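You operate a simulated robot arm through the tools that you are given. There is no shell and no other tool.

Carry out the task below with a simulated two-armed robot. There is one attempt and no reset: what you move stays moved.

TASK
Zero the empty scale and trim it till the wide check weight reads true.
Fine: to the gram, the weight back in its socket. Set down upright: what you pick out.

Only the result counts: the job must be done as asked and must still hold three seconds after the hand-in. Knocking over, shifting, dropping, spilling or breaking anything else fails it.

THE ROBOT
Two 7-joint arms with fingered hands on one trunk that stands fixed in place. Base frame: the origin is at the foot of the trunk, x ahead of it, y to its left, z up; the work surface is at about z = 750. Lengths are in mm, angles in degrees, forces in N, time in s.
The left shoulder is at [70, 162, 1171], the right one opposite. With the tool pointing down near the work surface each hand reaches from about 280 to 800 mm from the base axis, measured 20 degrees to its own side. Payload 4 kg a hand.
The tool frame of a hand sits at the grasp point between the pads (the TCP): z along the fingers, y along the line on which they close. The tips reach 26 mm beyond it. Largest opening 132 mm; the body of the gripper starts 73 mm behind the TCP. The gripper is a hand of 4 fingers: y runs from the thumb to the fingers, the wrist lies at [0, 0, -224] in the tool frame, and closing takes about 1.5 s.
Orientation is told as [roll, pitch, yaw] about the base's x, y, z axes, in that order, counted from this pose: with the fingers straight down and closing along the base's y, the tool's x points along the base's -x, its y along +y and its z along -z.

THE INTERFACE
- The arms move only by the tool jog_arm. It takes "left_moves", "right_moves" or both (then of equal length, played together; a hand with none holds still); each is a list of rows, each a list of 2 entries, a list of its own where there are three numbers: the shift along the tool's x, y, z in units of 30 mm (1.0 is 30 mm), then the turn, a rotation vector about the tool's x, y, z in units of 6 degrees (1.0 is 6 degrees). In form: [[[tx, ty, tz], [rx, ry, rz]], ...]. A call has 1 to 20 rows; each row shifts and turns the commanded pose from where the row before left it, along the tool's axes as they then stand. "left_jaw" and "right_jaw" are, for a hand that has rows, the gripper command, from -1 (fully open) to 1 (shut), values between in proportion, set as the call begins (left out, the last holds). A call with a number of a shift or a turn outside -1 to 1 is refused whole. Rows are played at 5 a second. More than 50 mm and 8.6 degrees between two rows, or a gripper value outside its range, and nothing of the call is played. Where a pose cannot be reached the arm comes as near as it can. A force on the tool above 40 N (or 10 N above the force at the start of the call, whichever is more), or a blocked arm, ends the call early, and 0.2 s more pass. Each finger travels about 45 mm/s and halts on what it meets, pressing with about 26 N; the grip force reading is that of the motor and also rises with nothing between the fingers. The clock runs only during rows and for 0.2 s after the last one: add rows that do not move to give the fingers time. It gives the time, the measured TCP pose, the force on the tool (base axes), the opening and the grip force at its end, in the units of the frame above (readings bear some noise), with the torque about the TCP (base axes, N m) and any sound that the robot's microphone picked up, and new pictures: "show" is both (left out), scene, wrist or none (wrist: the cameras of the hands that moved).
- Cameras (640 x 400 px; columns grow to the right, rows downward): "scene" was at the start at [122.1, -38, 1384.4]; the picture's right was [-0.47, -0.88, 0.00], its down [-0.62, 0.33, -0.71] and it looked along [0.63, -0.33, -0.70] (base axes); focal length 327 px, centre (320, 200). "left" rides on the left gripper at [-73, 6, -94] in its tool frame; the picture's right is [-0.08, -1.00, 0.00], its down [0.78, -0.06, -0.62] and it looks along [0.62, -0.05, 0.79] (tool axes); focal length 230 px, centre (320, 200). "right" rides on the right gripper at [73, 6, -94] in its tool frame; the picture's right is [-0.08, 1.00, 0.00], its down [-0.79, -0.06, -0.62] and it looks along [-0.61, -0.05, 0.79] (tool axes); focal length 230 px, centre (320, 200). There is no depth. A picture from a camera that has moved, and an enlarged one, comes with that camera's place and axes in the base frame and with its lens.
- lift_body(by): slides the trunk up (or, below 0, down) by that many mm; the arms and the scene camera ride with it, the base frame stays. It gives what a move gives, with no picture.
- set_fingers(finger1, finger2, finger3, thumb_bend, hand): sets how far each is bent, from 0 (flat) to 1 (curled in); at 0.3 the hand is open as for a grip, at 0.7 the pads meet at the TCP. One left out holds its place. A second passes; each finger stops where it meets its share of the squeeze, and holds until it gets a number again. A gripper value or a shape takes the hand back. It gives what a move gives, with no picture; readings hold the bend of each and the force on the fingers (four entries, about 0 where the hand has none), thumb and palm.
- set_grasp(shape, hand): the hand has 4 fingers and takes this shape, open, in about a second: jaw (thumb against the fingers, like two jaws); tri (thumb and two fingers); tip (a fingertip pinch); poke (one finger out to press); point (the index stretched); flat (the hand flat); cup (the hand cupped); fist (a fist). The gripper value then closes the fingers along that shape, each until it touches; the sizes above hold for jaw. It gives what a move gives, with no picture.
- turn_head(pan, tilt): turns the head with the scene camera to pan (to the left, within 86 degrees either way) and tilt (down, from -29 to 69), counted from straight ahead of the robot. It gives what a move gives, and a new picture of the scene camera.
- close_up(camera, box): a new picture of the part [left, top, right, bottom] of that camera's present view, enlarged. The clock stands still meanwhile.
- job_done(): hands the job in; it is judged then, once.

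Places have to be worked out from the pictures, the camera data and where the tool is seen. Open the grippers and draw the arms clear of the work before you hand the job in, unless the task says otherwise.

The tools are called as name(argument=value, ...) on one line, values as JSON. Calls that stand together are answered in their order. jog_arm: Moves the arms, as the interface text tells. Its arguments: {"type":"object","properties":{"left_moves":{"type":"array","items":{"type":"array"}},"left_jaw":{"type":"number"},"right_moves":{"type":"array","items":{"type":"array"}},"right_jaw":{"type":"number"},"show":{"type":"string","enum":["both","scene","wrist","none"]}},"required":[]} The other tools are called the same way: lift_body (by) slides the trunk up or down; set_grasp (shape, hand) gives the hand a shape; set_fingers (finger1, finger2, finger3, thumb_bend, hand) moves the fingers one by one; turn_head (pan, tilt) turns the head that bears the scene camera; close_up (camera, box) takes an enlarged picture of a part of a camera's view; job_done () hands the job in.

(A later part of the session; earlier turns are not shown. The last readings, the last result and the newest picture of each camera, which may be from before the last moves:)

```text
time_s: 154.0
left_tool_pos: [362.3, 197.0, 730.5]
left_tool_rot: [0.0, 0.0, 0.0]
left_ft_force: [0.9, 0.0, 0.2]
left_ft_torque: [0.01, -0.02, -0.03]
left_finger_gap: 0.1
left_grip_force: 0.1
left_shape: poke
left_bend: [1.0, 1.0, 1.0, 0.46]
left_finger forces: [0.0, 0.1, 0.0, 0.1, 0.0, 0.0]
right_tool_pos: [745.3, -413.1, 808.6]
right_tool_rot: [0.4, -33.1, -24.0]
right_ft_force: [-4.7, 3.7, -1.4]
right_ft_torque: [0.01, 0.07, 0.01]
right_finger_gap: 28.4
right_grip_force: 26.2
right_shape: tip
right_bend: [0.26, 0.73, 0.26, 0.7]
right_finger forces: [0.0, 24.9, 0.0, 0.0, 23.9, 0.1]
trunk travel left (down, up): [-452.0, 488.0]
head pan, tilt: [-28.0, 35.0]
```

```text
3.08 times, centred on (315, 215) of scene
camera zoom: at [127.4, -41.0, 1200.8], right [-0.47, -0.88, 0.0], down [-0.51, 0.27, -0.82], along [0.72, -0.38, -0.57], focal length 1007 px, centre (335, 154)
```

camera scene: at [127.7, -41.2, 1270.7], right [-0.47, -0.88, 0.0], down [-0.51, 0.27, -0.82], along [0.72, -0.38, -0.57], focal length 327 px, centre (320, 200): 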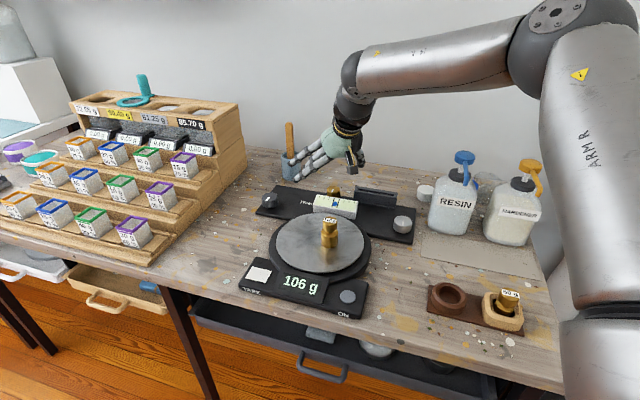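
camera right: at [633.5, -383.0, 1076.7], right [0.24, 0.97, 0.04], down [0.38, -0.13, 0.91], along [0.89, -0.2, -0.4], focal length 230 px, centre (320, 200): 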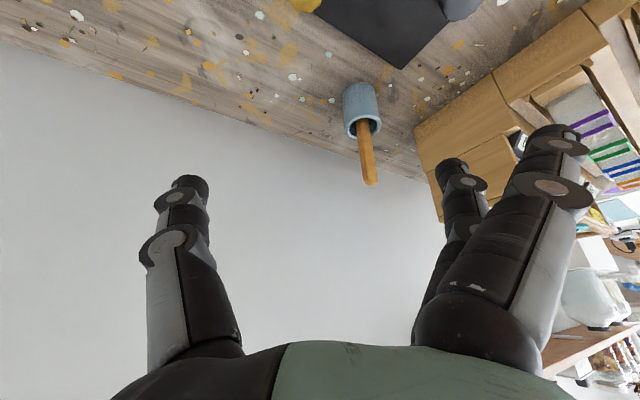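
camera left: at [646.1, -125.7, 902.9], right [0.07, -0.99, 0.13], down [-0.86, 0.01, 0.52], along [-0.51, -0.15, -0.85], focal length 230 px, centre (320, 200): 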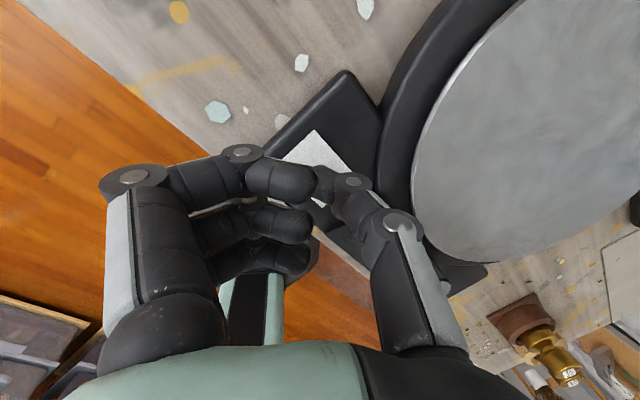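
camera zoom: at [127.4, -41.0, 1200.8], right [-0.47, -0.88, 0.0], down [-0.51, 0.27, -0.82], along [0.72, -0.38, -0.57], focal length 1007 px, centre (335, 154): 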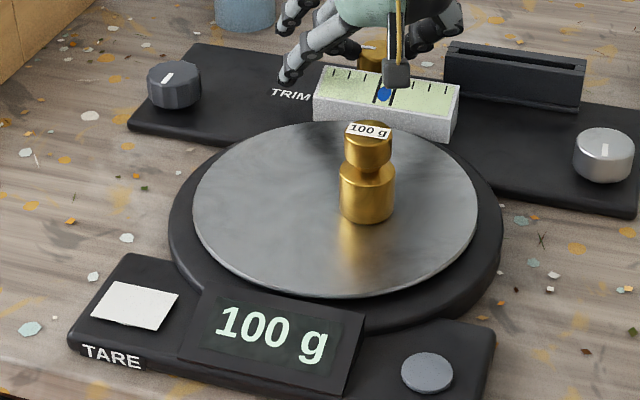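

100 g appeared between yaw -16° and -20°, so the middle of the 100 g window should be near -26°. I'll turn 2° more, then release and lift clear to see whether it holds.

jog_arm(right_moves=[[[0, 0.0086, 0], [0.182, 0, 0.279]], [[0, 0, 0], [0, 0, 0]], [[0, 0, 0], [0, 0, 0]]], show="none")

close_up(camera="scene", box=[230, 150, 400, 280])

jog_arm(right_moves=[[[0, 0, 0], [0, 0, 0]], [[0, 0, 0], [0, 0, 0]], [[0, 0, 0], [0, 0, 0]], [[-0.182, 0, -0.279], [0, 0, 0]], [[-0.273, 0, -0.419], [0, 0, 0]], [[-0.364, 0, -0.559], [0, 0, 0]], [[0, 0, 0], [0, 0, 0]]], right_jaw=0.2, show="none")

close_up(camera="scene", box=[230, 150, 400, 280])

```text
time_s: 154.8
left_tool_pos: [363.0, 196.5, 731.2]
left_tool_rot: [0.0, 0.0, 0.0]
left_ft_force: [0.9, 1.2, 0.1]
left_ft_torque: [0.02, -0.02, 0.02]
left_finger_gap: 0.0
left_grip_force: 0.0
left_shape: poke
left_bend: [1.0, 1.0, 1.0, 0.46]
left_finger forces: [0.0, 0.0, 0.0, 0.0, 0.1, 0.1]
right_tool_pos: [745.6, -413.1, 808.4]
right_tool_rot: [0.3, -33.1, -26.0]
right_ft_force: [-3.8, 4.0, -1.1]
right_ft_torque: [0.05, 0.06, 0.04]
right_finger_gap: 28.4
right_grip_force: 26.4
right_shape: tip
right_bend: [0.26, 0.73, 0.26, 0.7]
right_finger forces: [0.0, 25.1, 0.1, 0.0, 23.7, 0.0]
trunk travel left (down, up): [-452.0, 488.0]
head pan, tilt: [-28.0, 35.0]
```

```text
3.08 times, centred on (315, 215) of scene
camera zoom: at [127.5, -40.8, 1200.8], right [-0.47, -0.88, 0.0], down [-0.51, 0.27, -0.82], along [0.72, -0.38, -0.57], focal length 1007 px, centre (335, 154)
```

zoom: 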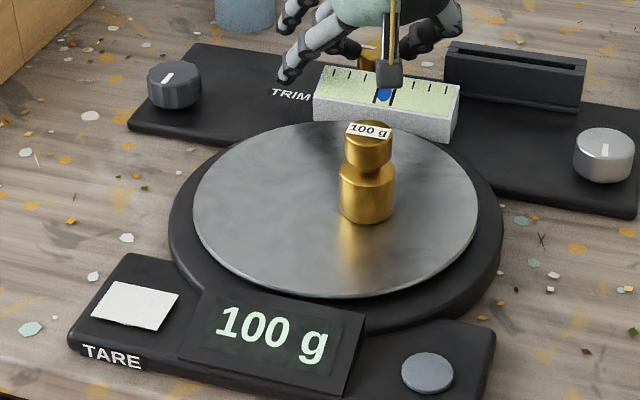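

```text
time_s: 156.4
left_tool_pos: [363.5, 196.4, 730.7]
left_tool_rot: [0.0, 0.1, 0.1]
left_ft_force: [0.4, 0.9, -0.3]
left_ft_torque: [0.02, 0.02, 0.02]
left_finger_gap: 0.0
left_grip_force: 0.0
left_shape: poke
left_bend: [1.0, 1.0, 1.0, 0.46]
left_finger forces: [0.0, 0.1, 0.0, 0.0, 0.1, 0.0]
right_tool_pos: [746.3, -413.3, 853.5]
right_tool_rot: [0.3, -33.1, -25.9]
right_ft_force: [-0.9, 0.4, -0.2]
right_ft_torque: [0.01, 0.03, 0.02]
right_finger_gap: 52.2
right_grip_force: 0.0
right_shape: tip
right_bend: [0.0, 0.73, 0.0, 0.7]
right_finger forces: [0.1, 0.0, 0.0, 0.1, 0.0, 0.0]
trunk travel left (down, up): [-452.0, 488.0]
head pan, tilt: [-28.0, 35.0]
```

```text
3.08 times, centred on (315, 215) of scene
camera zoom: at [128.0, -41.3, 1200.7], right [-0.47, -0.88, 0.0], down [-0.51, 0.27, -0.82], along [0.72, -0.38, -0.57], focal length 1007 px, centre (335, 154)
```

zoom: 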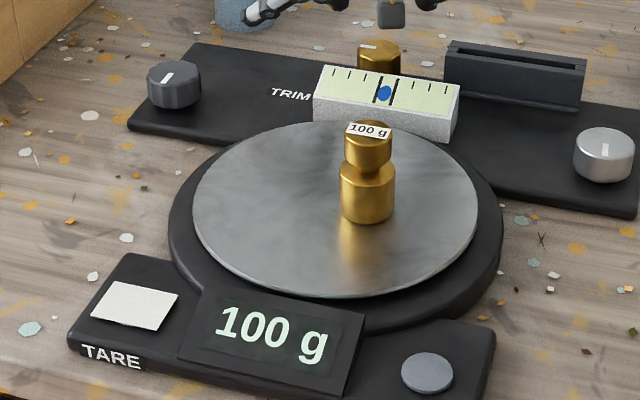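

It reads a steady 100 g with the hand clear of the knob. Now I'll return the weight: raise the trunk, set the jaw shape, and reorient the hand upright at yaw 45°.

lift_body(by=170)

set_grasp(hand="right", shape="jaw")

jog_arm(right_moves=[[[0.7, 0.1, -0.4], [0, 0, 0]], [[0.7, 0.1, -0.4], [0, 0, 0]], [[0.7, 0.1, -0.4], [0, 0, 0]], [[0.7, 0.1, -0.4], [0, 0, 0]], [[0.7, 0.1, -0.4], [0, 0, 0]], [[0.7, 0.1, -0.4], [0, 0, 0]], [[0, 0, 0], [0, 0.92, 0]], [[0, 0, 0], [0, 0.92, 0]], [[0, 0, 0], [0, 0.92, 0]], [[0, 0, 0], [0, 0.92, 0]], [[0, 0, 0], [0, 0.92, 0]], [[0, 0, 0], [0, 0.92, 0]], [[0, 0, 0], [0, 0, 0]]], show="scene")

```text
time_s: 158.3
left_tool_pos: [361.9, 196.5, 900.7]
left_tool_rot: [0.0, 0.0, 0.1]
left_ft_force: [-0.2, 0.8, -0.9]
left_ft_torque: [-0.04, 0.0, 0.01]
left_finger_gap: 0.0
left_grip_force: 0.0
left_shape: poke
left_bend: [1.0, 1.0, 1.0, 0.46]
left_finger forces: [0.0, 0.0, 0.1, 0.1, 0.0, 0.1]
right_tool_pos: [746.9, -412.5, 1023.7]
right_tool_rot: [0.3, -33.1, -25.9]
right_ft_force: [1.2, 0.1, -0.5]
right_ft_torque: [0.0, -0.02, -0.03]
right_finger_gap: 52.3
right_grip_force: 0.2
right_shape: tip
right_bend: [0.0, 0.73, 0.0, 0.7]
right_finger forces: [0.0, 0.0, 0.1, 0.1, 0.0, 0.0]
trunk travel left (down, up): [-622.0, 318.0]
head pan, tilt: [-28.0, 35.0]
```

```text
time_s: 159.2
left_tool_pos: [363.3, 197.6, 900.4]
left_tool_rot: [0.0, 0.0, 0.0]
left_ft_force: [-0.3, 0.0, -0.4]
left_ft_torque: [0.01, 0.0, 0.02]
left_finger_gap: 0.0
left_grip_force: 0.0
left_shape: poke
left_bend: [1.0, 1.0, 1.0, 0.46]
left_finger forces: [0.0, 0.0, 0.0, 0.1, 0.0, 0.1]
right_tool_pos: [745.8, -412.6, 1024.0]
right_tool_rot: [0.3, -33.1, -26.0]
right_ft_force: [0.4, 0.4, 1.0]
right_ft_torque: [0.0, 0.01, 0.01]
right_finger_gap: 132.1
right_grip_force: 0.0
right_shape: jaw
right_bend: [0.3, 0.3, 0.3, 0.3]
right_finger forces: [0.0, 0.0, 0.0, 0.0, 0.0, 0.0]
trunk travel left (down, up): [-622.0, 318.0]
head pan, tilt: [-28.0, 35.0]
```

```text
time_s: 162.0
left_tool_pos: [363.0, 197.2, 901.1]
left_tool_rot: [0.0, 0.0, 0.0]
left_ft_force: [0.4, -0.1, 1.2]
left_ft_torque: [-0.01, 0.0, 0.04]
left_finger_gap: 0.2
left_grip_force: 0.0
left_shape: poke
left_bend: [1.0, 1.0, 1.0, 0.46]
left_finger forces: [0.0, 0.0, 0.0, 0.1, 0.0, 0.0]
right_tool_pos: [611.8, -336.0, 1012.1]
right_tool_rot: [0.6, -0.2, -25.8]
right_ft_force: [-0.2, -0.1, -0.6]
right_ft_torque: [-0.03, 0.03, -0.02]
right_finger_gap: 132.0
right_grip_force: 0.1
right_shape: jaw
right_bend: [0.3, 0.3, 0.3, 0.3]
right_finger forces: [0.0, 0.0, 0.0, 0.0, 0.1, 0.1]
right hand out of reach, approached as far as the arm can: row 12
trunk travel left (down, up): [-622.0, 318.0]
head pan, tilt: [-28.0, 35.0]
camera scene: at [127.2, -40.8, 1370.8], right [-0.47, -0.88, 0.0], down [-0.51, 0.27, -0.82], along [0.72, -0.38, -0.57], focal length 327 px, centre (320, 200)
```

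scene: 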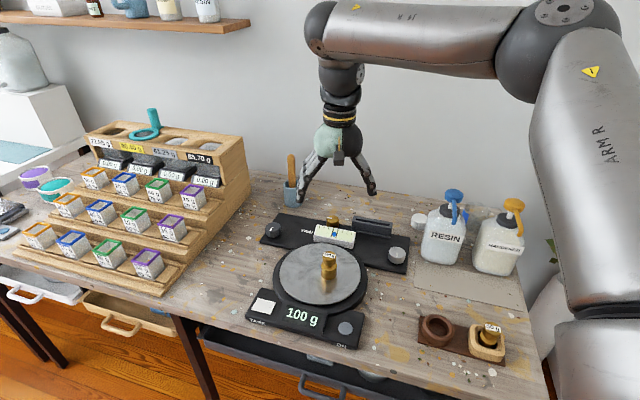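

The display holds 100 g. I'll lower the hand to about z=922 and rotate it to yaw 45° for the weight grasp.

jog_arm(right_moves=[[[0, 0, 0.75], [0, 0, 0]], [[0, 0, 0.75], [0, 0, 0]], [[0, 0, 0.75], [0, 0, 0]], [[0, 0, 0.75], [0, 0, 0]], [[0, 0, 0], [0, 0, -0.91]], [[0, 0, 0], [0, 0, -0.91]], [[0, 0, 0], [0, 0, -0.91]], [[0, 0, 0], [0, 0, -0.91]], [[0, 0, 0], [0, 0, -0.91]], [[0, 0, 0], [0, 0, -0.91]], [[0, 0, 0], [0, 0, -0.91]], [[0, 0, 0], [0, 0, -0.91]], [[0, 0, 0], [0, 0, -0.91]], [[0, 0, 0], [0, 0, -0.91]], [[0, 0, 0], [0, 0, -0.91]], [[0, 0, 0], [0, 0, -0.91]], [[0, 0, 0], [0, 0, -0.91]], [[0, 0, 0], [0, 0, 0]]], show="both")

close_up(camera="right", box=[160, 20, 480, 240])

```text
time_s: 165.8
left_tool_pos: [362.3, 195.7, 899.2]
left_tool_rot: [-0.1, 0.0, 0.0]
left_ft_force: [0.0, 0.0, 1.2]
left_ft_torque: [-0.01, 0.0, 0.03]
left_finger_gap: 0.1
left_grip_force: 0.1
left_shape: poke
left_bend: [1.0, 1.0, 1.0, 0.46]
left_finger forces: [0.1, 0.0, 0.0, 0.1, 0.0, 0.0]
right_tool_pos: [612.5, -336.4, 920.9]
right_tool_rot: [0.0, -0.4, 45.2]
right_ft_force: [-0.2, -0.1, 1.0]
right_ft_torque: [0.0, 0.01, -0.04]
right_finger_gap: 132.1
right_grip_force: 0.0
right_shape: jaw
right_bend: [0.3, 0.3, 0.3, 0.3]
right_finger forces: [0.1, 0.0, 0.0, 0.0, 0.0, 0.1]
trunk travel left (down, up): [-622.0, 318.0]
head pan, tilt: [-28.0, 35.0]
camera scene: at [127.8, -41.2, 1370.7], right [-0.47, -0.88, 0.0], down [-0.51, 0.27, -0.82], along [0.72, -0.38, -0.57], focal length 327 px, centre (320, 200)
camera right: at [557.2, -385.2, 1013.6], right [-0.65, 0.76, 0.0], down [0.59, 0.51, 0.62], along [0.47, 0.41, -0.78], focal length 230 px, centre (320, 200)
```

scene: 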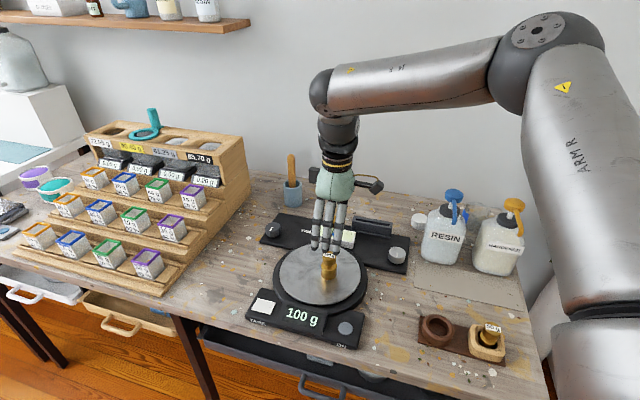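
right: 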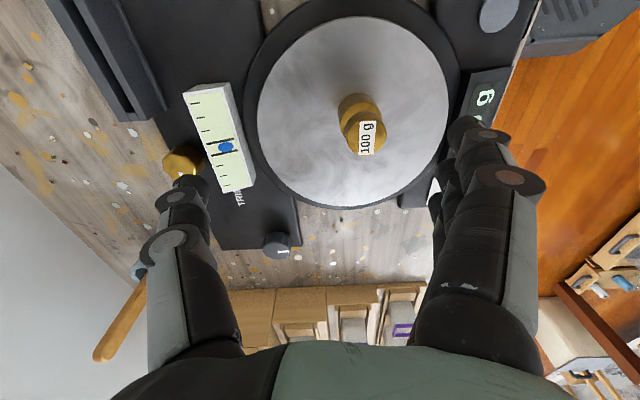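

```text
1.82 times, centred on (320, 130) of right
camera zoom: at [557.2, -385.2, 1013.6], right [-0.65, 0.76, 0.0], down [0.59, 0.51, 0.62], along [0.47, 0.41, -0.78], focal length 418 px, centre (320, 327)
```

zoom: 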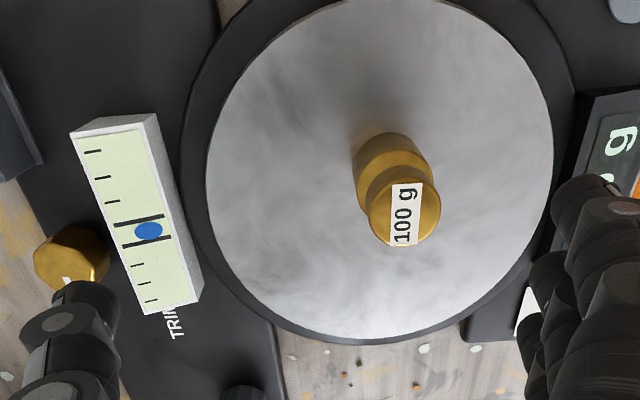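

The weight's cap is at about (589,-307), y_t≈+38 from the TCP. The "tip" pinch closed evenly on brass, so I'll use it here to avoid pushing the weight over. I'll set it, align, and descend to about z=880.

set_grasp(hand="right", shape="tip")

jog_arm(right_moves=[[[-0.108, 0.595, 0.2], [0, 0, 0]], [[-0.108, 0.595, 0.2], [0, 0, 0]], [[0, 0, 0.45], [0, 0, 0]], [[0, 0, 0.45], [0, 0, 0]], [[0, 0, 0], [0, 0, 0]]], show="wrist")

close_up(camera="right", box=[160, 20, 480, 240])

close_up(camera="scene", box=[230, 150, 400, 300])

```text
time_s: 166.7
left_tool_pos: [364.1, 195.9, 900.5]
left_tool_rot: [0.0, 0.1, -0.1]
left_ft_force: [0.4, 0.6, -0.4]
left_ft_torque: [-0.02, 0.03, -0.02]
left_finger_gap: 0.0
left_grip_force: 0.1
left_shape: poke
left_bend: [1.0, 1.0, 1.0, 0.46]
left_finger forces: [0.1, 0.0, 0.0, 0.1, 0.0, 0.1]
right_tool_pos: [612.9, -335.7, 920.0]
right_tool_rot: [0.0, -0.4, 45.3]
right_ft_force: [-0.2, -0.3, 0.6]
right_ft_torque: [0.02, 0.0, -0.01]
right_finger_gap: 131.7
right_grip_force: 0.1
right_shape: tip
right_bend: [0.0, 0.3, 0.0, 0.3]
right_finger forces: [0.1, 0.1, 0.1, 0.0, 0.0, 0.0]
trunk travel left (down, up): [-622.0, 318.0]
head pan, tilt: [-28.0, 35.0]
```

```text
time_s: 167.9
left_tool_pos: [363.4, 197.3, 899.9]
left_tool_rot: [0.0, 0.1, 0.0]
left_ft_force: [-1.0, -0.1, 0.2]
left_ft_torque: [0.04, -0.02, 0.03]
left_finger_gap: 0.1
left_grip_force: 0.0
left_shape: poke
left_bend: [1.0, 1.0, 1.0, 0.46]
left_finger forces: [0.1, 0.0, 0.1, 0.1, 0.1, 0.1]
right_tool_pos: [591.3, -306.9, 880.6]
right_tool_rot: [0.1, -0.3, 45.1]
right_ft_force: [0.3, 0.0, 0.5]
right_ft_torque: [0.04, 0.01, -0.03]
right_finger_gap: 131.8
right_grip_force: 0.0
right_shape: tip
right_bend: [0.0, 0.3, 0.0, 0.3]
right_finger forces: [0.0, 0.0, 0.0, 0.0, 0.0, 0.0]
trunk travel left (down, up): [-622.0, 318.0]
head pan, tilt: [-28.0, 35.0]
camera right: at [536.6, -354.8, 974.8], right [-0.65, 0.76, 0.0], down [0.6, 0.51, 0.62], along [0.47, 0.41, -0.78], focal length 230 px, centre (320, 200)
```

right: 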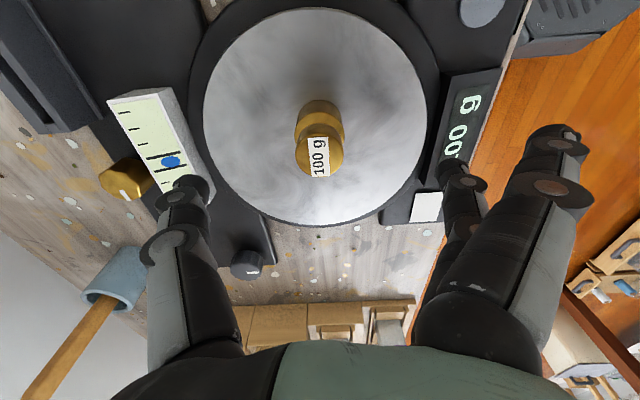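

```text
1.82 times, centred on (320, 130) of right
camera zoom: at [536.6, -354.8, 974.8], right [-0.65, 0.76, 0.0], down [0.6, 0.51, 0.62], along [0.47, 0.41, -0.78], focal length 418 px, centre (320, 327)
```

zoom: 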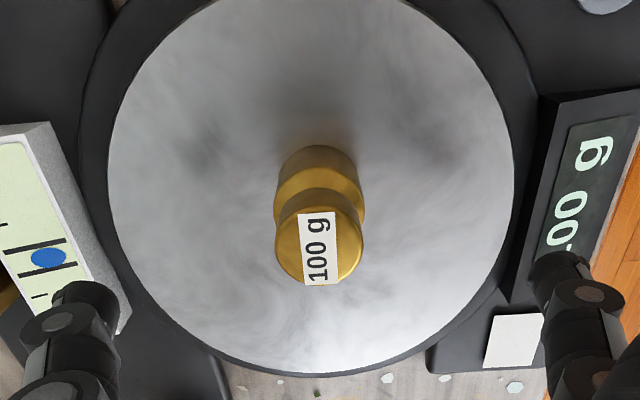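

```text
2.67 times, centred on (315, 225) of scene
camera zoom: at [127.5, -41.1, 1370.8], right [-0.47, -0.88, 0.0], down [-0.51, 0.27, -0.82], along [0.72, -0.38, -0.57], focal length 873 px, centre (333, 133)
```

zoom: 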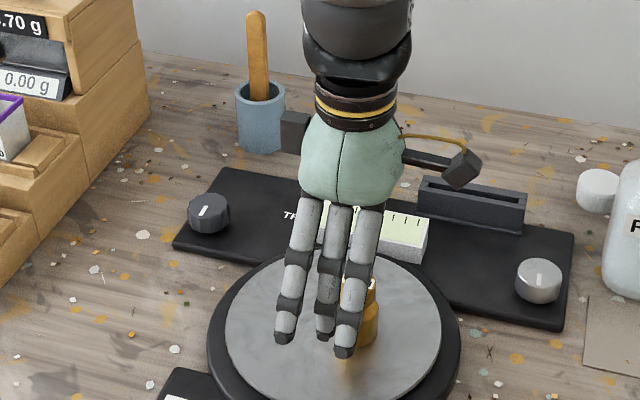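

Two views agree that the cap top is at z≈840, and it's centred within about 2 mm. I'll pre-close to about 56 mm and descend to z≈849.

jog_arm(right_moves=[[[0.05, -0.05, 0], [0, 0, 0]], [[0, 0, 0], [0, 0, 0]], [[0, 0, 0], [0, 0, 0]], [[0, 0, 0], [0, 0, 0]], [[0, 0, 0], [0, 0, 0]], [[0, 0, 0.35], [0, 0, 0]], [[0, 0, 0.35], [0, 0, 0]], [[0, 0, 0.35], [0, 0, 0]], [[0, 0, 0], [0, 0, 0]]], right_jaw=0.15, show="none")

close_up(camera="right", box=[200, 70, 440, 250])

close_up(camera="scene", box=[230, 150, 400, 300])

```text
time_s: 169.9
left_tool_pos: [364.0, 196.9, 899.8]
left_tool_rot: [0.0, 0.0, 0.0]
left_ft_force: [-0.2, -0.2, -0.1]
left_ft_torque: [0.01, -0.01, 0.01]
left_finger_gap: 0.0
left_grip_force: 0.2
left_shape: poke
left_bend: [1.0, 1.0, 1.0, 0.46]
left_finger forces: [0.0, 0.1, 0.0, 0.0, 0.0, 0.0]
right_tool_pos: [592.9, -307.6, 850.0]
right_tool_rot: [0.1, -0.3, 45.1]
right_ft_force: [0.3, 0.1, -0.5]
right_ft_torque: [-0.01, -0.02, 0.01]
right_finger_gap: 57.0
right_grip_force: 0.0
right_shape: tip
right_bend: [0.0, 0.73, 0.0, 0.7]
right_finger forces: [0.0, 0.0, 0.1, 0.1, 0.0, 0.1]
trunk travel left (down, up): [-622.0, 318.0]
head pan, tilt: [-28.0, 35.0]
```

```text
2.22 times, centred on (320, 160) of right
camera zoom: at [536.2, -357.2, 942.9], right [-0.65, 0.76, 0.0], down [0.6, 0.51, 0.62], along [0.47, 0.41, -0.78], focal length 511 px, centre (320, 289)
```

zoom: 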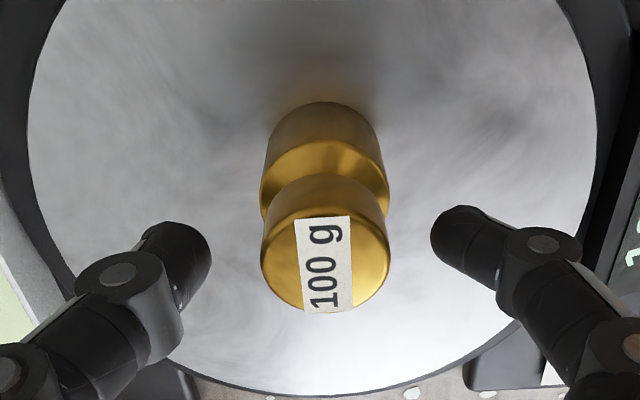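

```text
2.67 times, centred on (315, 225) of scene
camera zoom: at [127.6, -41.1, 1370.8], right [-0.47, -0.88, 0.0], down [-0.51, 0.27, -0.82], along [0.72, -0.38, -0.57], focal length 873 px, centre (333, 133)
```

zoom: 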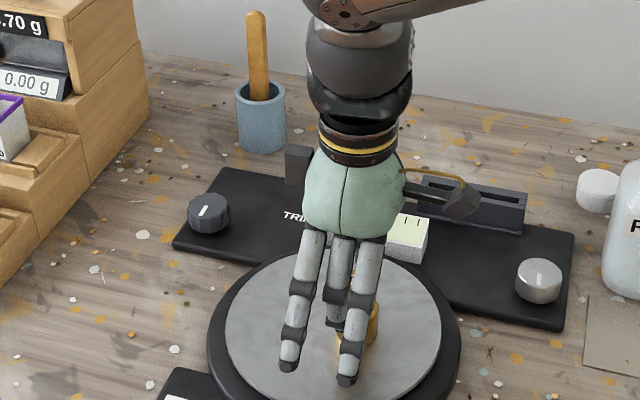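

The pinch is aligned with the cap centre. Closing to grip the weight.

jog_arm(right_moves=[[[0, 0, 0], [0, 0, 0]], [[0, 0, 0], [0, 0, 0]], [[0, 0, 0], [0, 0, 0]], [[0, 0, 0], [0, 0, 0]], [[0, 0, 0], [0, 0, 0]]], right_jaw=0.8, show="none")

close_up(camera="right", box=[200, 70, 440, 250])

close_up(camera="scene", box=[230, 170, 400, 320])

```text
time_s: 171.1
left_tool_pos: [363.9, 196.5, 899.9]
left_tool_rot: [0.0, 0.1, 0.1]
left_ft_force: [0.2, -0.5, -0.7]
left_ft_torque: [0.01, 0.0, 0.01]
left_finger_gap: 0.0
left_grip_force: 0.0
left_shape: poke
left_bend: [1.0, 1.0, 1.0, 0.46]
left_finger forces: [0.0, 0.0, 0.0, 0.0, 0.0, 0.0]
right_tool_pos: [591.8, -309.0, 849.4]
right_tool_rot: [0.1, -0.3, 45.3]
right_ft_force: [0.6, 0.7, 0.7]
right_ft_torque: [-0.01, -0.02, -0.03]
right_finger_gap: 23.2
right_grip_force: 25.8
right_shape: tip
right_bend: [0.25, 0.73, 0.25, 0.7]
right_finger forces: [0.1, 22.6, 0.0, 0.1, 22.3, 0.0]
trunk travel left (down, up): [-622.0, 318.0]
head pan, tilt: [-28.0, 35.0]
```

```text
2.22 times, centred on (320, 160) of right
camera zoom: at [536.4, -357.3, 942.8], right [-0.65, 0.76, 0.0], down [0.6, 0.51, 0.62], along [0.47, 0.41, -0.78], focal length 511 px, centre (320, 289)
```

zoom: 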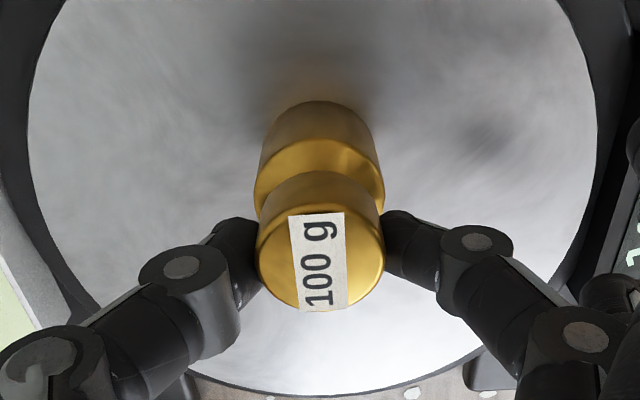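

```text
2.67 times, centred on (315, 245) of scene
camera zoom: at [127.9, -41.2, 1370.7], right [-0.47, -0.88, 0.0], down [-0.51, 0.27, -0.82], along [0.72, -0.38, -0.57], focal length 873 px, centre (333, 80)
```

zoom: 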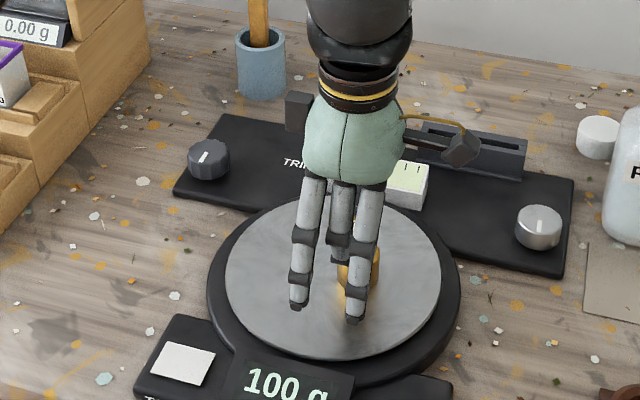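

The grip is balanced (22.6/22.3 N) with no net push on the weight. I'll lift gently and check the empty reading.

lift_body(by=12)

lift_body(by=40)

close_up(camera="scene", box=[230, 170, 400, 320])

close_up(camera="right", box=[200, 70, 440, 250])

```text
time_s: 171.7
left_tool_pos: [362.8, 196.0, 911.9]
left_tool_rot: [0.0, 0.0, 0.0]
left_ft_force: [-0.2, 0.2, -0.1]
left_ft_torque: [0.0, -0.04, 0.0]
left_finger_gap: 0.0
left_grip_force: 0.1
left_shape: poke
left_bend: [1.0, 1.0, 1.0, 0.46]
left_finger forces: [0.0, 0.0, 0.0, 0.1, 0.1, 0.1]
right_tool_pos: [592.5, -307.2, 862.1]
right_tool_rot: [0.2, -0.2, 45.2]
right_ft_force: [-0.5, 0.8, -0.5]
right_ft_torque: [0.02, 0.0, 0.02]
right_finger_gap: 22.9
right_grip_force: 25.8
right_shape: tip
right_bend: [0.26, 0.73, 0.26, 0.7]
right_finger forces: [0.1, 22.7, 0.0, 0.0, 22.2, 0.0]
trunk travel left (down, up): [-634.0, 306.0]
head pan, tilt: [-28.0, 35.0]
```

```text
time_s: 172.6
left_tool_pos: [363.2, 196.1, 952.6]
left_tool_rot: [0.0, 0.1, 0.0]
left_ft_force: [0.2, -0.5, 1.0]
left_ft_torque: [0.0, -0.02, 0.02]
left_finger_gap: 0.0
left_grip_force: 0.0
left_shape: poke
left_bend: [1.0, 1.0, 1.0, 0.46]
left_finger forces: [0.1, 0.1, 0.0, 0.0, 0.1, 0.1]
right_tool_pos: [592.0, -308.6, 900.4]
right_tool_rot: [0.2, -0.2, 45.2]
right_ft_force: [0.6, -0.1, -1.5]
right_ft_torque: [0.02, -0.02, 0.01]
right_finger_gap: 23.1
right_grip_force: 26.1
right_shape: tip
right_bend: [0.26, 0.73, 0.26, 0.7]
right_finger forces: [0.0, 22.7, 0.0, 0.0, 22.4, 0.0]
trunk travel left (down, up): [-674.0, 266.0]
head pan, tilt: [-28.0, 35.0]
```

```text
2.67 times, centred on (315, 245) of scene
camera zoom: at [128.3, -41.2, 1422.7], right [-0.47, -0.88, 0.0], down [-0.51, 0.27, -0.82], along [0.72, -0.38, -0.57], focal length 873 px, centre (333, 80)
```

zoom: 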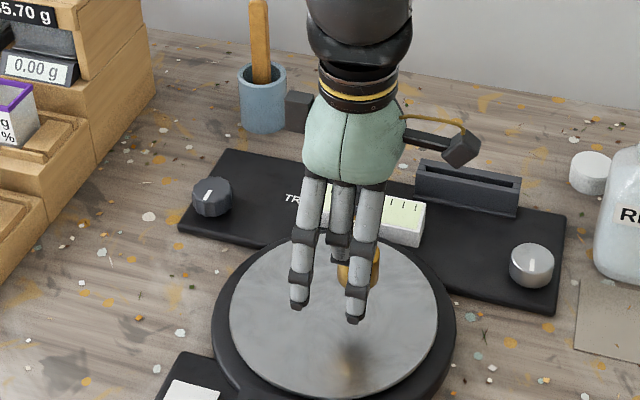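

```text
2.22 times, centred on (320, 160) of right
camera zoom: at [536.7, -357.3, 994.7], right [-0.65, 0.76, 0.0], down [0.6, 0.51, 0.62], along [0.47, 0.41, -0.78], focal length 511 px, centre (320, 289)
```

zoom: 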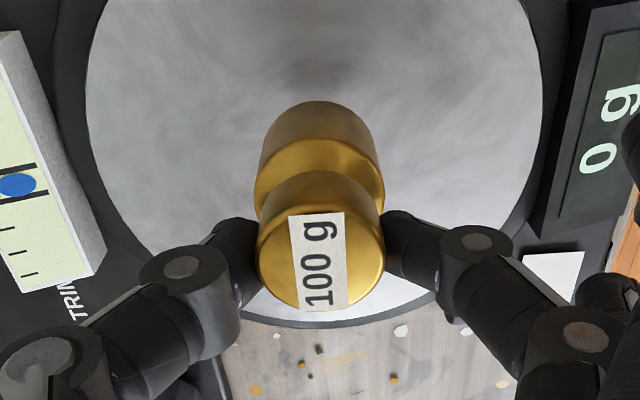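

The empty scale reads 0 g, so the zero survived the trim, and the weight hangs upright. I'll carry it back over its round socket at a safe height.

jog_arm(right_moves=[[[0.3, 0.08, -0.3], [0, 0, 0]], [[0.5, 0.13, -0.3], [0, 0, 0]], [[0.6, 0.16, -0.3], [0, 0, 0]], [[0.6, 0.16, -0.1], [0, 0, 0]], [[0.6, 0.16, 0], [0, 0, 0]], [[0.6, 0.16, 0], [0, 0, 0]], [[0.6, 0.16, 0], [0, 0, 0]], [[0.6, 0.16, 0], [0, 0, 0]], [[0.6, 0.16, 0], [0, 0, 0]], [[0.6, 0.16, 0], [0, 0, 0]], [[0.6, 0.16, 0], [0, 0, 0]], [[0.6, 0.16, 0], [0, 0, 0]], [[0.6, 0.16, 0], [0, 0, 0]], [[0.6, 0.16, 0], [0, 0, 0]], [[0.5, 0.13, 0], [0, 0, 0]], [[0.53, 0.13, 0], [0, 0, 0]], [[0, 0, 0], [0, 0, 0]]], show="both")

close_up(camera="right", box=[180, 40, 460, 250])

turn_head(pan=-45, tilt=50)

close_up(camera="scene", box=[240, 120, 420, 260])

```text
time_s: 176.2
left_tool_pos: [362.5, 196.5, 952.5]
left_tool_rot: [-0.1, 0.2, 0.1]
left_ft_force: [0.2, 0.7, 0.7]
left_ft_torque: [-0.01, 0.02, -0.02]
left_finger_gap: 0.0
left_grip_force: 0.0
left_shape: poke
left_bend: [1.0, 1.0, 1.0, 0.46]
left_finger forces: [0.1, 0.0, 0.0, 0.0, 0.1, 0.1]
right_tool_pos: [349.3, -451.7, 929.0]
right_tool_rot: [0.1, -0.2, 45.1]
right_ft_force: [0.5, 0.5, -0.4]
right_ft_torque: [0.01, -0.05, 0.01]
right_finger_gap: 22.8
right_grip_force: 25.6
right_shape: tip
right_bend: [0.26, 0.73, 0.26, 0.7]
right_finger forces: [0.0, 22.5, 0.0, 0.0, 22.4, 0.0]
trunk travel left (down, up): [-674.0, 266.0]
head pan, tilt: [-28.0, 35.0]
camera scene: at [128.3, -40.9, 1422.7], right [-0.47, -0.88, 0.0], down [-0.51, 0.27, -0.82], along [0.72, -0.38, -0.57], focal length 327 px, centre (320, 200)
camera right: at [294.2, -499.3, 1022.4], right [-0.65, 0.76, 0.0], down [0.6, 0.51, 0.62], along [0.47, 0.41, -0.78], focal length 230 px, centre (320, 200)
```

scene: 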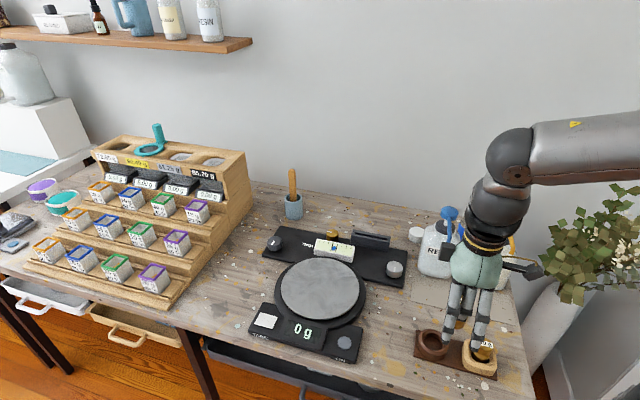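
right: 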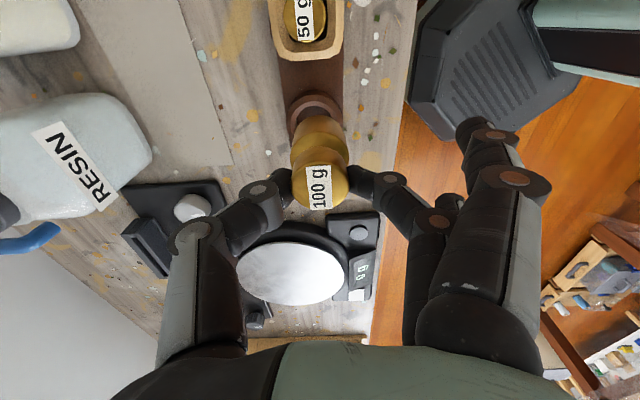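

```text
1.90 times, centred on (320, 145) of right
camera zoom: at [294.2, -499.3, 1022.4], right [-0.65, 0.76, 0.0], down [0.6, 0.51, 0.62], along [0.47, 0.41, -0.78], focal length 438 px, centre (320, 305)
```

zoom: 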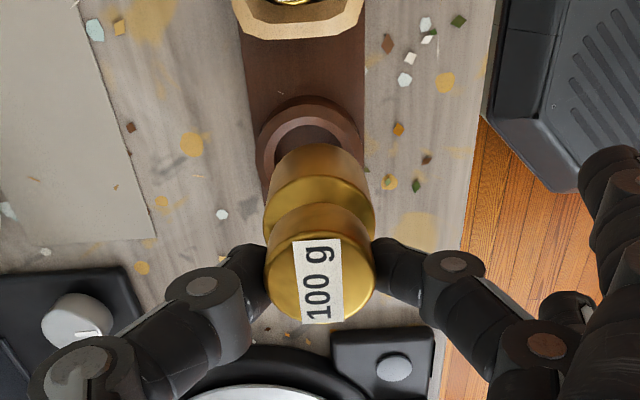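

```text
time_s: 176.9
left_tool_pos: [363.3, 196.4, 951.7]
left_tool_rot: [-0.1, 0.0, 0.0]
left_ft_force: [-1.1, 0.3, -0.1]
left_ft_torque: [0.01, 0.0, 0.01]
left_finger_gap: 0.0
left_grip_force: 0.1
left_shape: poke
left_bend: [1.0, 1.0, 1.0, 0.46]
left_finger forces: [0.0, 0.0, 0.0, 0.0, 0.0, 0.1]
right_tool_pos: [348.4, -450.9, 928.3]
right_tool_rot: [0.1, -0.3, 45.1]
right_ft_force: [0.9, 0.4, -0.2]
right_ft_torque: [0.03, -0.01, 0.02]
right_finger_gap: 22.8
right_grip_force: 25.8
right_shape: tip
right_bend: [0.26, 0.73, 0.26, 0.7]
right_finger forces: [0.0, 22.4, 0.2, 0.1, 22.4, 0.0]
trunk travel left (down, up): [-674.0, 266.0]
head pan, tilt: [-45.0, 50.0]
camera scene: at [104.4, -54.4, 1401.1], right [-0.71, -0.71, 0.0], down [-0.54, 0.54, -0.64], along [0.46, -0.45, -0.77], focal length 327 px, centre (320, 200)
```

scene: 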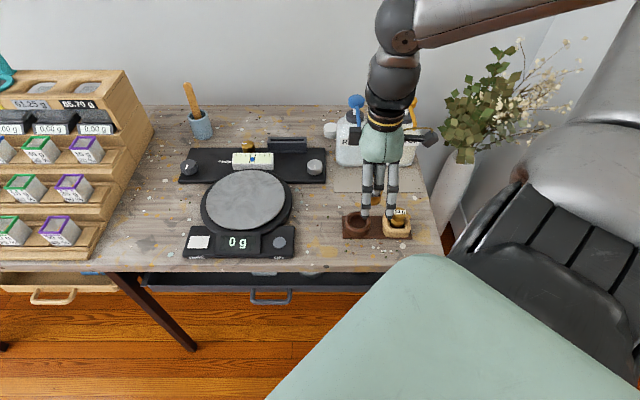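

```text
2.86 times, centred on (330, 190) of scene
camera zoom: at [104.4, -54.4, 1401.1], right [-0.71, -0.71, 0.0], down [-0.54, 0.54, -0.64], along [0.46, -0.45, -0.77], focal length 935 px, centre (291, 229)
```

zoom: 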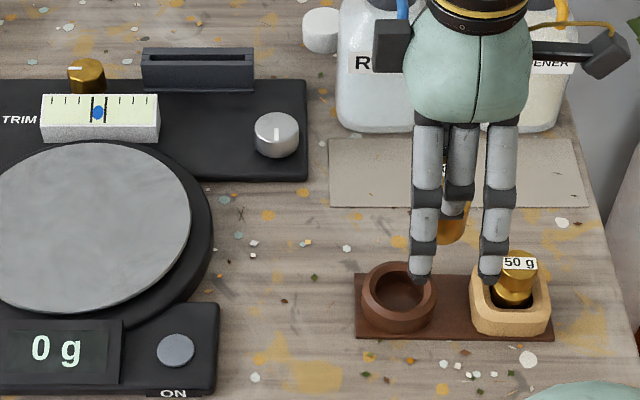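

I overshot by about 20 mm; the socket is at tool offset (-19,-5). I'll correct by that amount, then recheck before lowering.

jog_arm(right_moves=[[[-0.333, -0.086, 0], [0, 0, 0]], [[-0.333, -0.086, 0], [0, 0, 0]], [[0, 0, 0], [0, 0, 0]], [[0, 0, 0], [0, 0, 0]]], show="none")

lift_body(by=-50)

close_up(camera="right", box=[200, 40, 440, 220])

close_up(camera="scene", box=[310, 150, 430, 250])

```text
time_s: 177.9
left_tool_pos: [364.0, 197.3, 951.9]
left_tool_rot: [0.0, 0.0, 0.0]
left_ft_force: [0.6, -0.1, 0.9]
left_ft_torque: [0.01, 0.0, 0.02]
left_finger_gap: 0.0
left_grip_force: 0.0
left_shape: poke
left_bend: [1.0, 1.0, 1.0, 0.46]
left_finger forces: [0.1, 0.1, 0.0, 0.1, 0.0, 0.1]
right_tool_pos: [369.2, -439.3, 929.1]
right_tool_rot: [0.1, -0.2, 45.2]
right_ft_force: [0.4, 0.0, -1.2]
right_ft_torque: [0.04, 0.0, -0.04]
right_finger_gap: 23.2
right_grip_force: 25.5
right_shape: tip
right_bend: [0.26, 0.73, 0.26, 0.7]
right_finger forces: [0.0, 22.4, 0.0, 0.0, 22.4, 0.0]
trunk travel left (down, up): [-674.0, 266.0]
head pan, tilt: [-45.0, 50.0]
```

```text
time_s: 178.9
left_tool_pos: [364.2, 195.9, 901.1]
left_tool_rot: [0.0, 0.0, -0.1]
left_ft_force: [0.7, 0.1, 0.3]
left_ft_torque: [0.0, 0.03, -0.02]
left_finger_gap: 0.0
left_grip_force: 0.2
left_shape: poke
left_bend: [1.0, 1.0, 1.0, 0.46]
left_finger forces: [0.0, 0.0, 0.1, 0.0, 0.1, 0.0]
right_tool_pos: [367.2, -439.8, 878.9]
right_tool_rot: [0.1, -0.3, 45.3]
right_ft_force: [0.2, -0.5, -0.4]
right_ft_torque: [-0.01, 0.01, -0.01]
right_finger_gap: 22.7
right_grip_force: 26.1
right_shape: tip
right_bend: [0.26, 0.73, 0.26, 0.7]
right_finger forces: [0.0, 22.4, 0.1, 0.0, 22.4, 0.0]
trunk travel left (down, up): [-624.0, 316.0]
head pan, tilt: [-45.0, 50.0]
```

```text
2.22 times, centred on (320, 130) of right
camera zoom: at [312.3, -488.8, 972.5], right [-0.65, 0.76, 0.0], down [0.6, 0.51, 0.62], along [0.47, 0.41, -0.78], focal length 511 px, centre (320, 356)
```

zoom: 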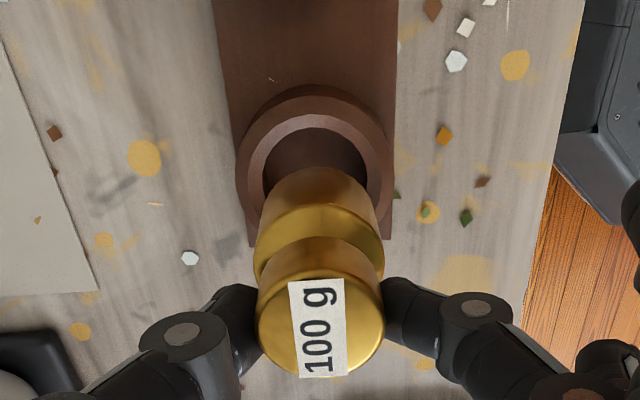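

```text
4.00 times, centred on (370, 200) of scene
camera zoom: at [104.2, -54.4, 1351.0], right [-0.71, -0.71, 0.0], down [-0.54, 0.54, -0.64], along [0.45, -0.45, -0.77], focal length 1309 px, centre (120, 200)
```

zoom: 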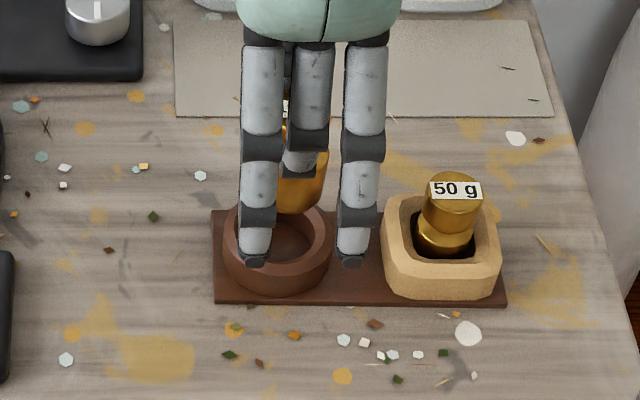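

Both views put the weight within about 2 mm of the socket axis. I'll nudge 1.4 mm and lower 30 mm so the weight's base just reaches the rim.

jog_arm(right_moves=[[[0.02, -0.045, 0], [0, 0, 0]], [[0, 0, 0], [0, 0, 0]]], show="none")

lift_body(by=-25)

close_up(camera="right", box=[200, 40, 440, 220])

close_up(camera="scene", box=[310, 150, 430, 250])

```text
time_s: 179.5
left_tool_pos: [363.4, 196.0, 902.3]
left_tool_rot: [0.0, 0.0, 0.0]
left_ft_force: [0.4, -0.3, -1.0]
left_ft_torque: [0.0, -0.01, -0.04]
left_finger_gap: 0.0
left_grip_force: 0.2
left_shape: poke
left_bend: [1.0, 1.0, 1.0, 0.46]
left_finger forces: [0.1, 0.0, 0.0, 0.0, 0.1, 0.0]
right_tool_pos: [368.1, -441.5, 879.0]
right_tool_rot: [0.1, -0.3, 45.2]
right_ft_force: [0.2, 0.9, -2.0]
right_ft_torque: [0.0, 0.05, -0.03]
right_finger_gap: 23.2
right_grip_force: 26.5
right_shape: tip
right_bend: [0.26, 0.73, 0.26, 0.7]
right_finger forces: [0.0, 22.5, 0.0, 0.0, 22.5, 0.0]
trunk travel left (down, up): [-624.0, 316.0]
head pan, tilt: [-45.0, 50.0]
```

```text
time_s: 180.2
left_tool_pos: [363.8, 196.2, 876.5]
left_tool_rot: [0.0, 0.1, 0.0]
left_ft_force: [0.8, 0.0, 0.0]
left_ft_torque: [-0.01, 0.02, 0.02]
left_finger_gap: 0.0
left_grip_force: 0.1
left_shape: poke
left_bend: [1.0, 1.0, 1.0, 0.46]
left_finger forces: [0.1, 0.1, 0.1, 0.1, 0.0, 0.1]
right_tool_pos: [368.6, -441.4, 854.0]
right_tool_rot: [0.1, -0.3, 45.2]
right_ft_force: [-0.6, -0.2, -0.6]
right_ft_torque: [-0.01, 0.0, 0.04]
right_finger_gap: 22.7
right_grip_force: 26.3
right_shape: tip
right_bend: [0.26, 0.73, 0.26, 0.7]
right_finger forces: [0.1, 22.4, 0.1, 0.1, 22.4, 0.1]
trunk travel left (down, up): [-599.0, 341.0]
head pan, tilt: [-45.0, 50.0]
```

```text
2.22 times, centred on (320, 130) of right
camera zoom: at [312.9, -490.6, 947.4], right [-0.65, 0.76, 0.0], down [0.6, 0.51, 0.62], along [0.47, 0.41, -0.78], focal length 511 px, centre (320, 356)
```

zoom: 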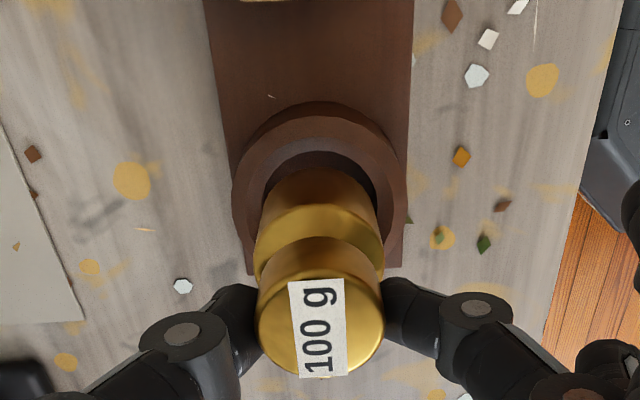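

```text
4.00 times, centred on (370, 200) of scene
camera zoom: at [104.1, -54.3, 1326.0], right [-0.71, -0.71, 0.0], down [-0.54, 0.54, -0.64], along [0.45, -0.45, -0.77], focal length 1309 px, centre (120, 200)
```

zoom: 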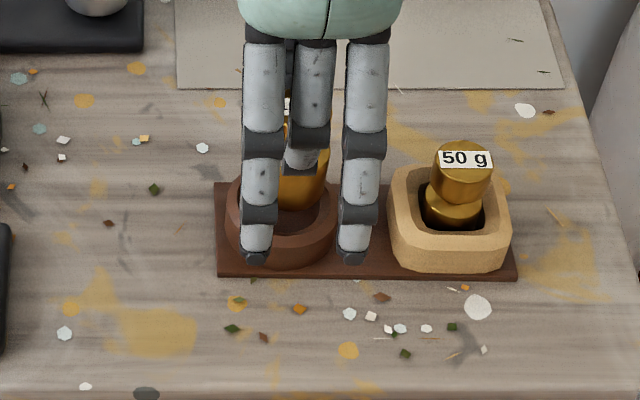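

The ring and the weight are concentric in the wrist view. I'll lower 16 mm into the socket and check the forces.

lift_body(by=-16)

close_up(camera="right", box=[200, 40, 440, 220])

close_up(camera="scene", box=[310, 150, 430, 250])

```text
time_s: 180.8
left_tool_pos: [362.2, 197.6, 861.3]
left_tool_rot: [0.0, 0.0, -0.1]
left_ft_force: [-0.2, -0.1, -0.3]
left_ft_torque: [-0.01, 0.02, -0.01]
left_finger_gap: 0.0
left_grip_force: 0.0
left_shape: poke
left_bend: [1.0, 1.0, 1.0, 0.46]
left_finger forces: [0.0, 0.0, 0.1, 0.1, 0.1, 0.0]
right_tool_pos: [368.6, -441.7, 837.5]
right_tool_rot: [0.1, -0.3, 45.2]
right_ft_force: [-0.4, -0.3, -0.2]
right_ft_torque: [0.0, 0.0, 0.0]
right_finger_gap: 23.1
right_grip_force: 26.0
right_shape: tip
right_bend: [0.26, 0.73, 0.26, 0.7]
right_finger forces: [0.0, 22.3, 0.0, 0.0, 22.4, 0.0]
trunk travel left (down, up): [-583.0, 357.0]
head pan, tilt: [-45.0, 50.0]
```

```text
2.22 times, centred on (320, 130) of right
camera zoom: at [312.9, -490.6, 931.4], right [-0.65, 0.76, 0.0], down [0.6, 0.51, 0.62], along [0.47, 0.41, -0.78], focal length 511 px, centre (320, 356)
```

zoom: 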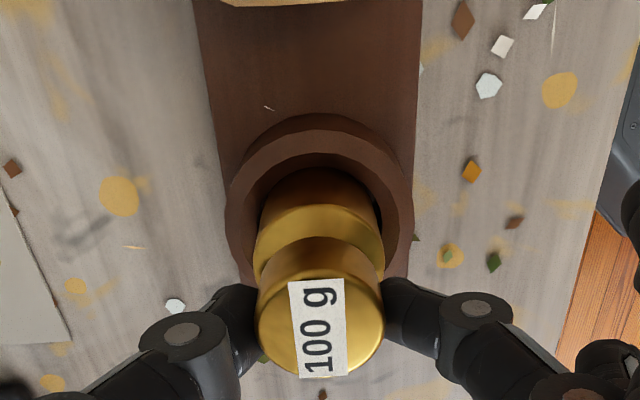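

```text
4.00 times, centred on (370, 200) of scene
camera zoom: at [104.1, -54.3, 1310.0], right [-0.71, -0.71, 0.0], down [-0.54, 0.54, -0.64], along [0.45, -0.45, -0.77], focal length 1309 px, centre (120, 200)
```

zoom: 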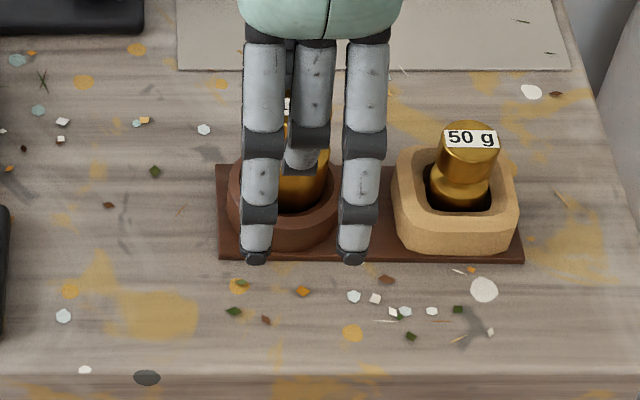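

No contact forces, and still concentric. I'll lower in smaller steps until it seats.

lift_body(by=-7)

lift_body(by=-3)

close_up(camera="right", box=[200, 40, 440, 220])

close_up(camera="scene", box=[310, 150, 430, 250])

```text
time_s: 181.4
left_tool_pos: [363.4, 195.2, 853.9]
left_tool_rot: [0.0, 0.0, 0.0]
left_ft_force: [0.0, -0.5, -0.7]
left_ft_torque: [0.01, -0.02, 0.01]
left_finger_gap: 0.1
left_grip_force: 0.0
left_shape: poke
left_bend: [1.0, 1.0, 1.0, 0.46]
left_finger forces: [0.1, 0.0, 0.0, 0.1, 0.0, 0.1]
right_tool_pos: [368.3, -440.8, 830.6]
right_tool_rot: [0.1, -0.3, 45.2]
right_ft_force: [-0.1, -0.5, -1.6]
right_ft_torque: [0.02, -0.03, 0.03]
right_finger_gap: 23.0
right_grip_force: 26.0
right_shape: tip
right_bend: [0.26, 0.73, 0.26, 0.7]
right_finger forces: [0.0, 22.5, 0.1, 0.0, 22.4, 0.0]
trunk travel left (down, up): [-576.0, 364.0]
head pan, tilt: [-45.0, 50.0]
```

```text
time_s: 181.9
left_tool_pos: [364.4, 196.3, 850.7]
left_tool_rot: [0.1, 0.0, 0.0]
left_ft_force: [0.7, 0.7, -0.3]
left_ft_torque: [0.03, -0.01, -0.02]
left_finger_gap: 0.2
left_grip_force: 0.1
left_shape: poke
left_bend: [1.0, 1.0, 1.0, 0.46]
left_finger forces: [0.0, 0.0, 0.1, 0.0, 0.0, 0.0]
right_tool_pos: [368.5, -442.1, 828.5]
right_tool_rot: [0.2, -0.4, 45.2]
right_ft_force: [0.0, 0.2, -0.5]
right_ft_torque: [0.0, -0.02, 0.04]
right_finger_gap: 22.8
right_grip_force: 26.3
right_shape: tip
right_bend: [0.26, 0.73, 0.26, 0.7]
right_finger forces: [0.0, 22.5, 0.0, 0.0, 22.4, 0.1]
trunk travel left (down, up): [-573.0, 367.0]
head pan, tilt: [-45.0, 50.0]
```

```text
2.22 times, centred on (320, 130) of right
camera zoom: at [313.1, -490.6, 921.3], right [-0.65, 0.76, 0.0], down [0.6, 0.51, 0.62], along [0.47, 0.41, -0.78], focal length 511 px, centre (320, 356)
```

zoom: 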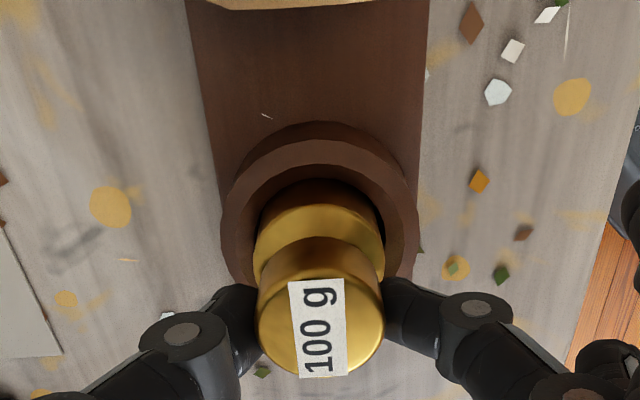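

```text
4.00 times, centred on (370, 200) of scene
camera zoom: at [104.3, -54.4, 1300.0], right [-0.71, -0.71, 0.0], down [-0.54, 0.54, -0.64], along [0.45, -0.45, -0.77], focal length 1309 px, centre (120, 200)
```

zoom: 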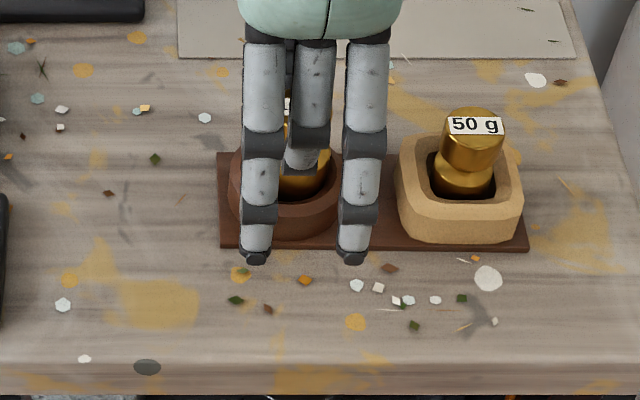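

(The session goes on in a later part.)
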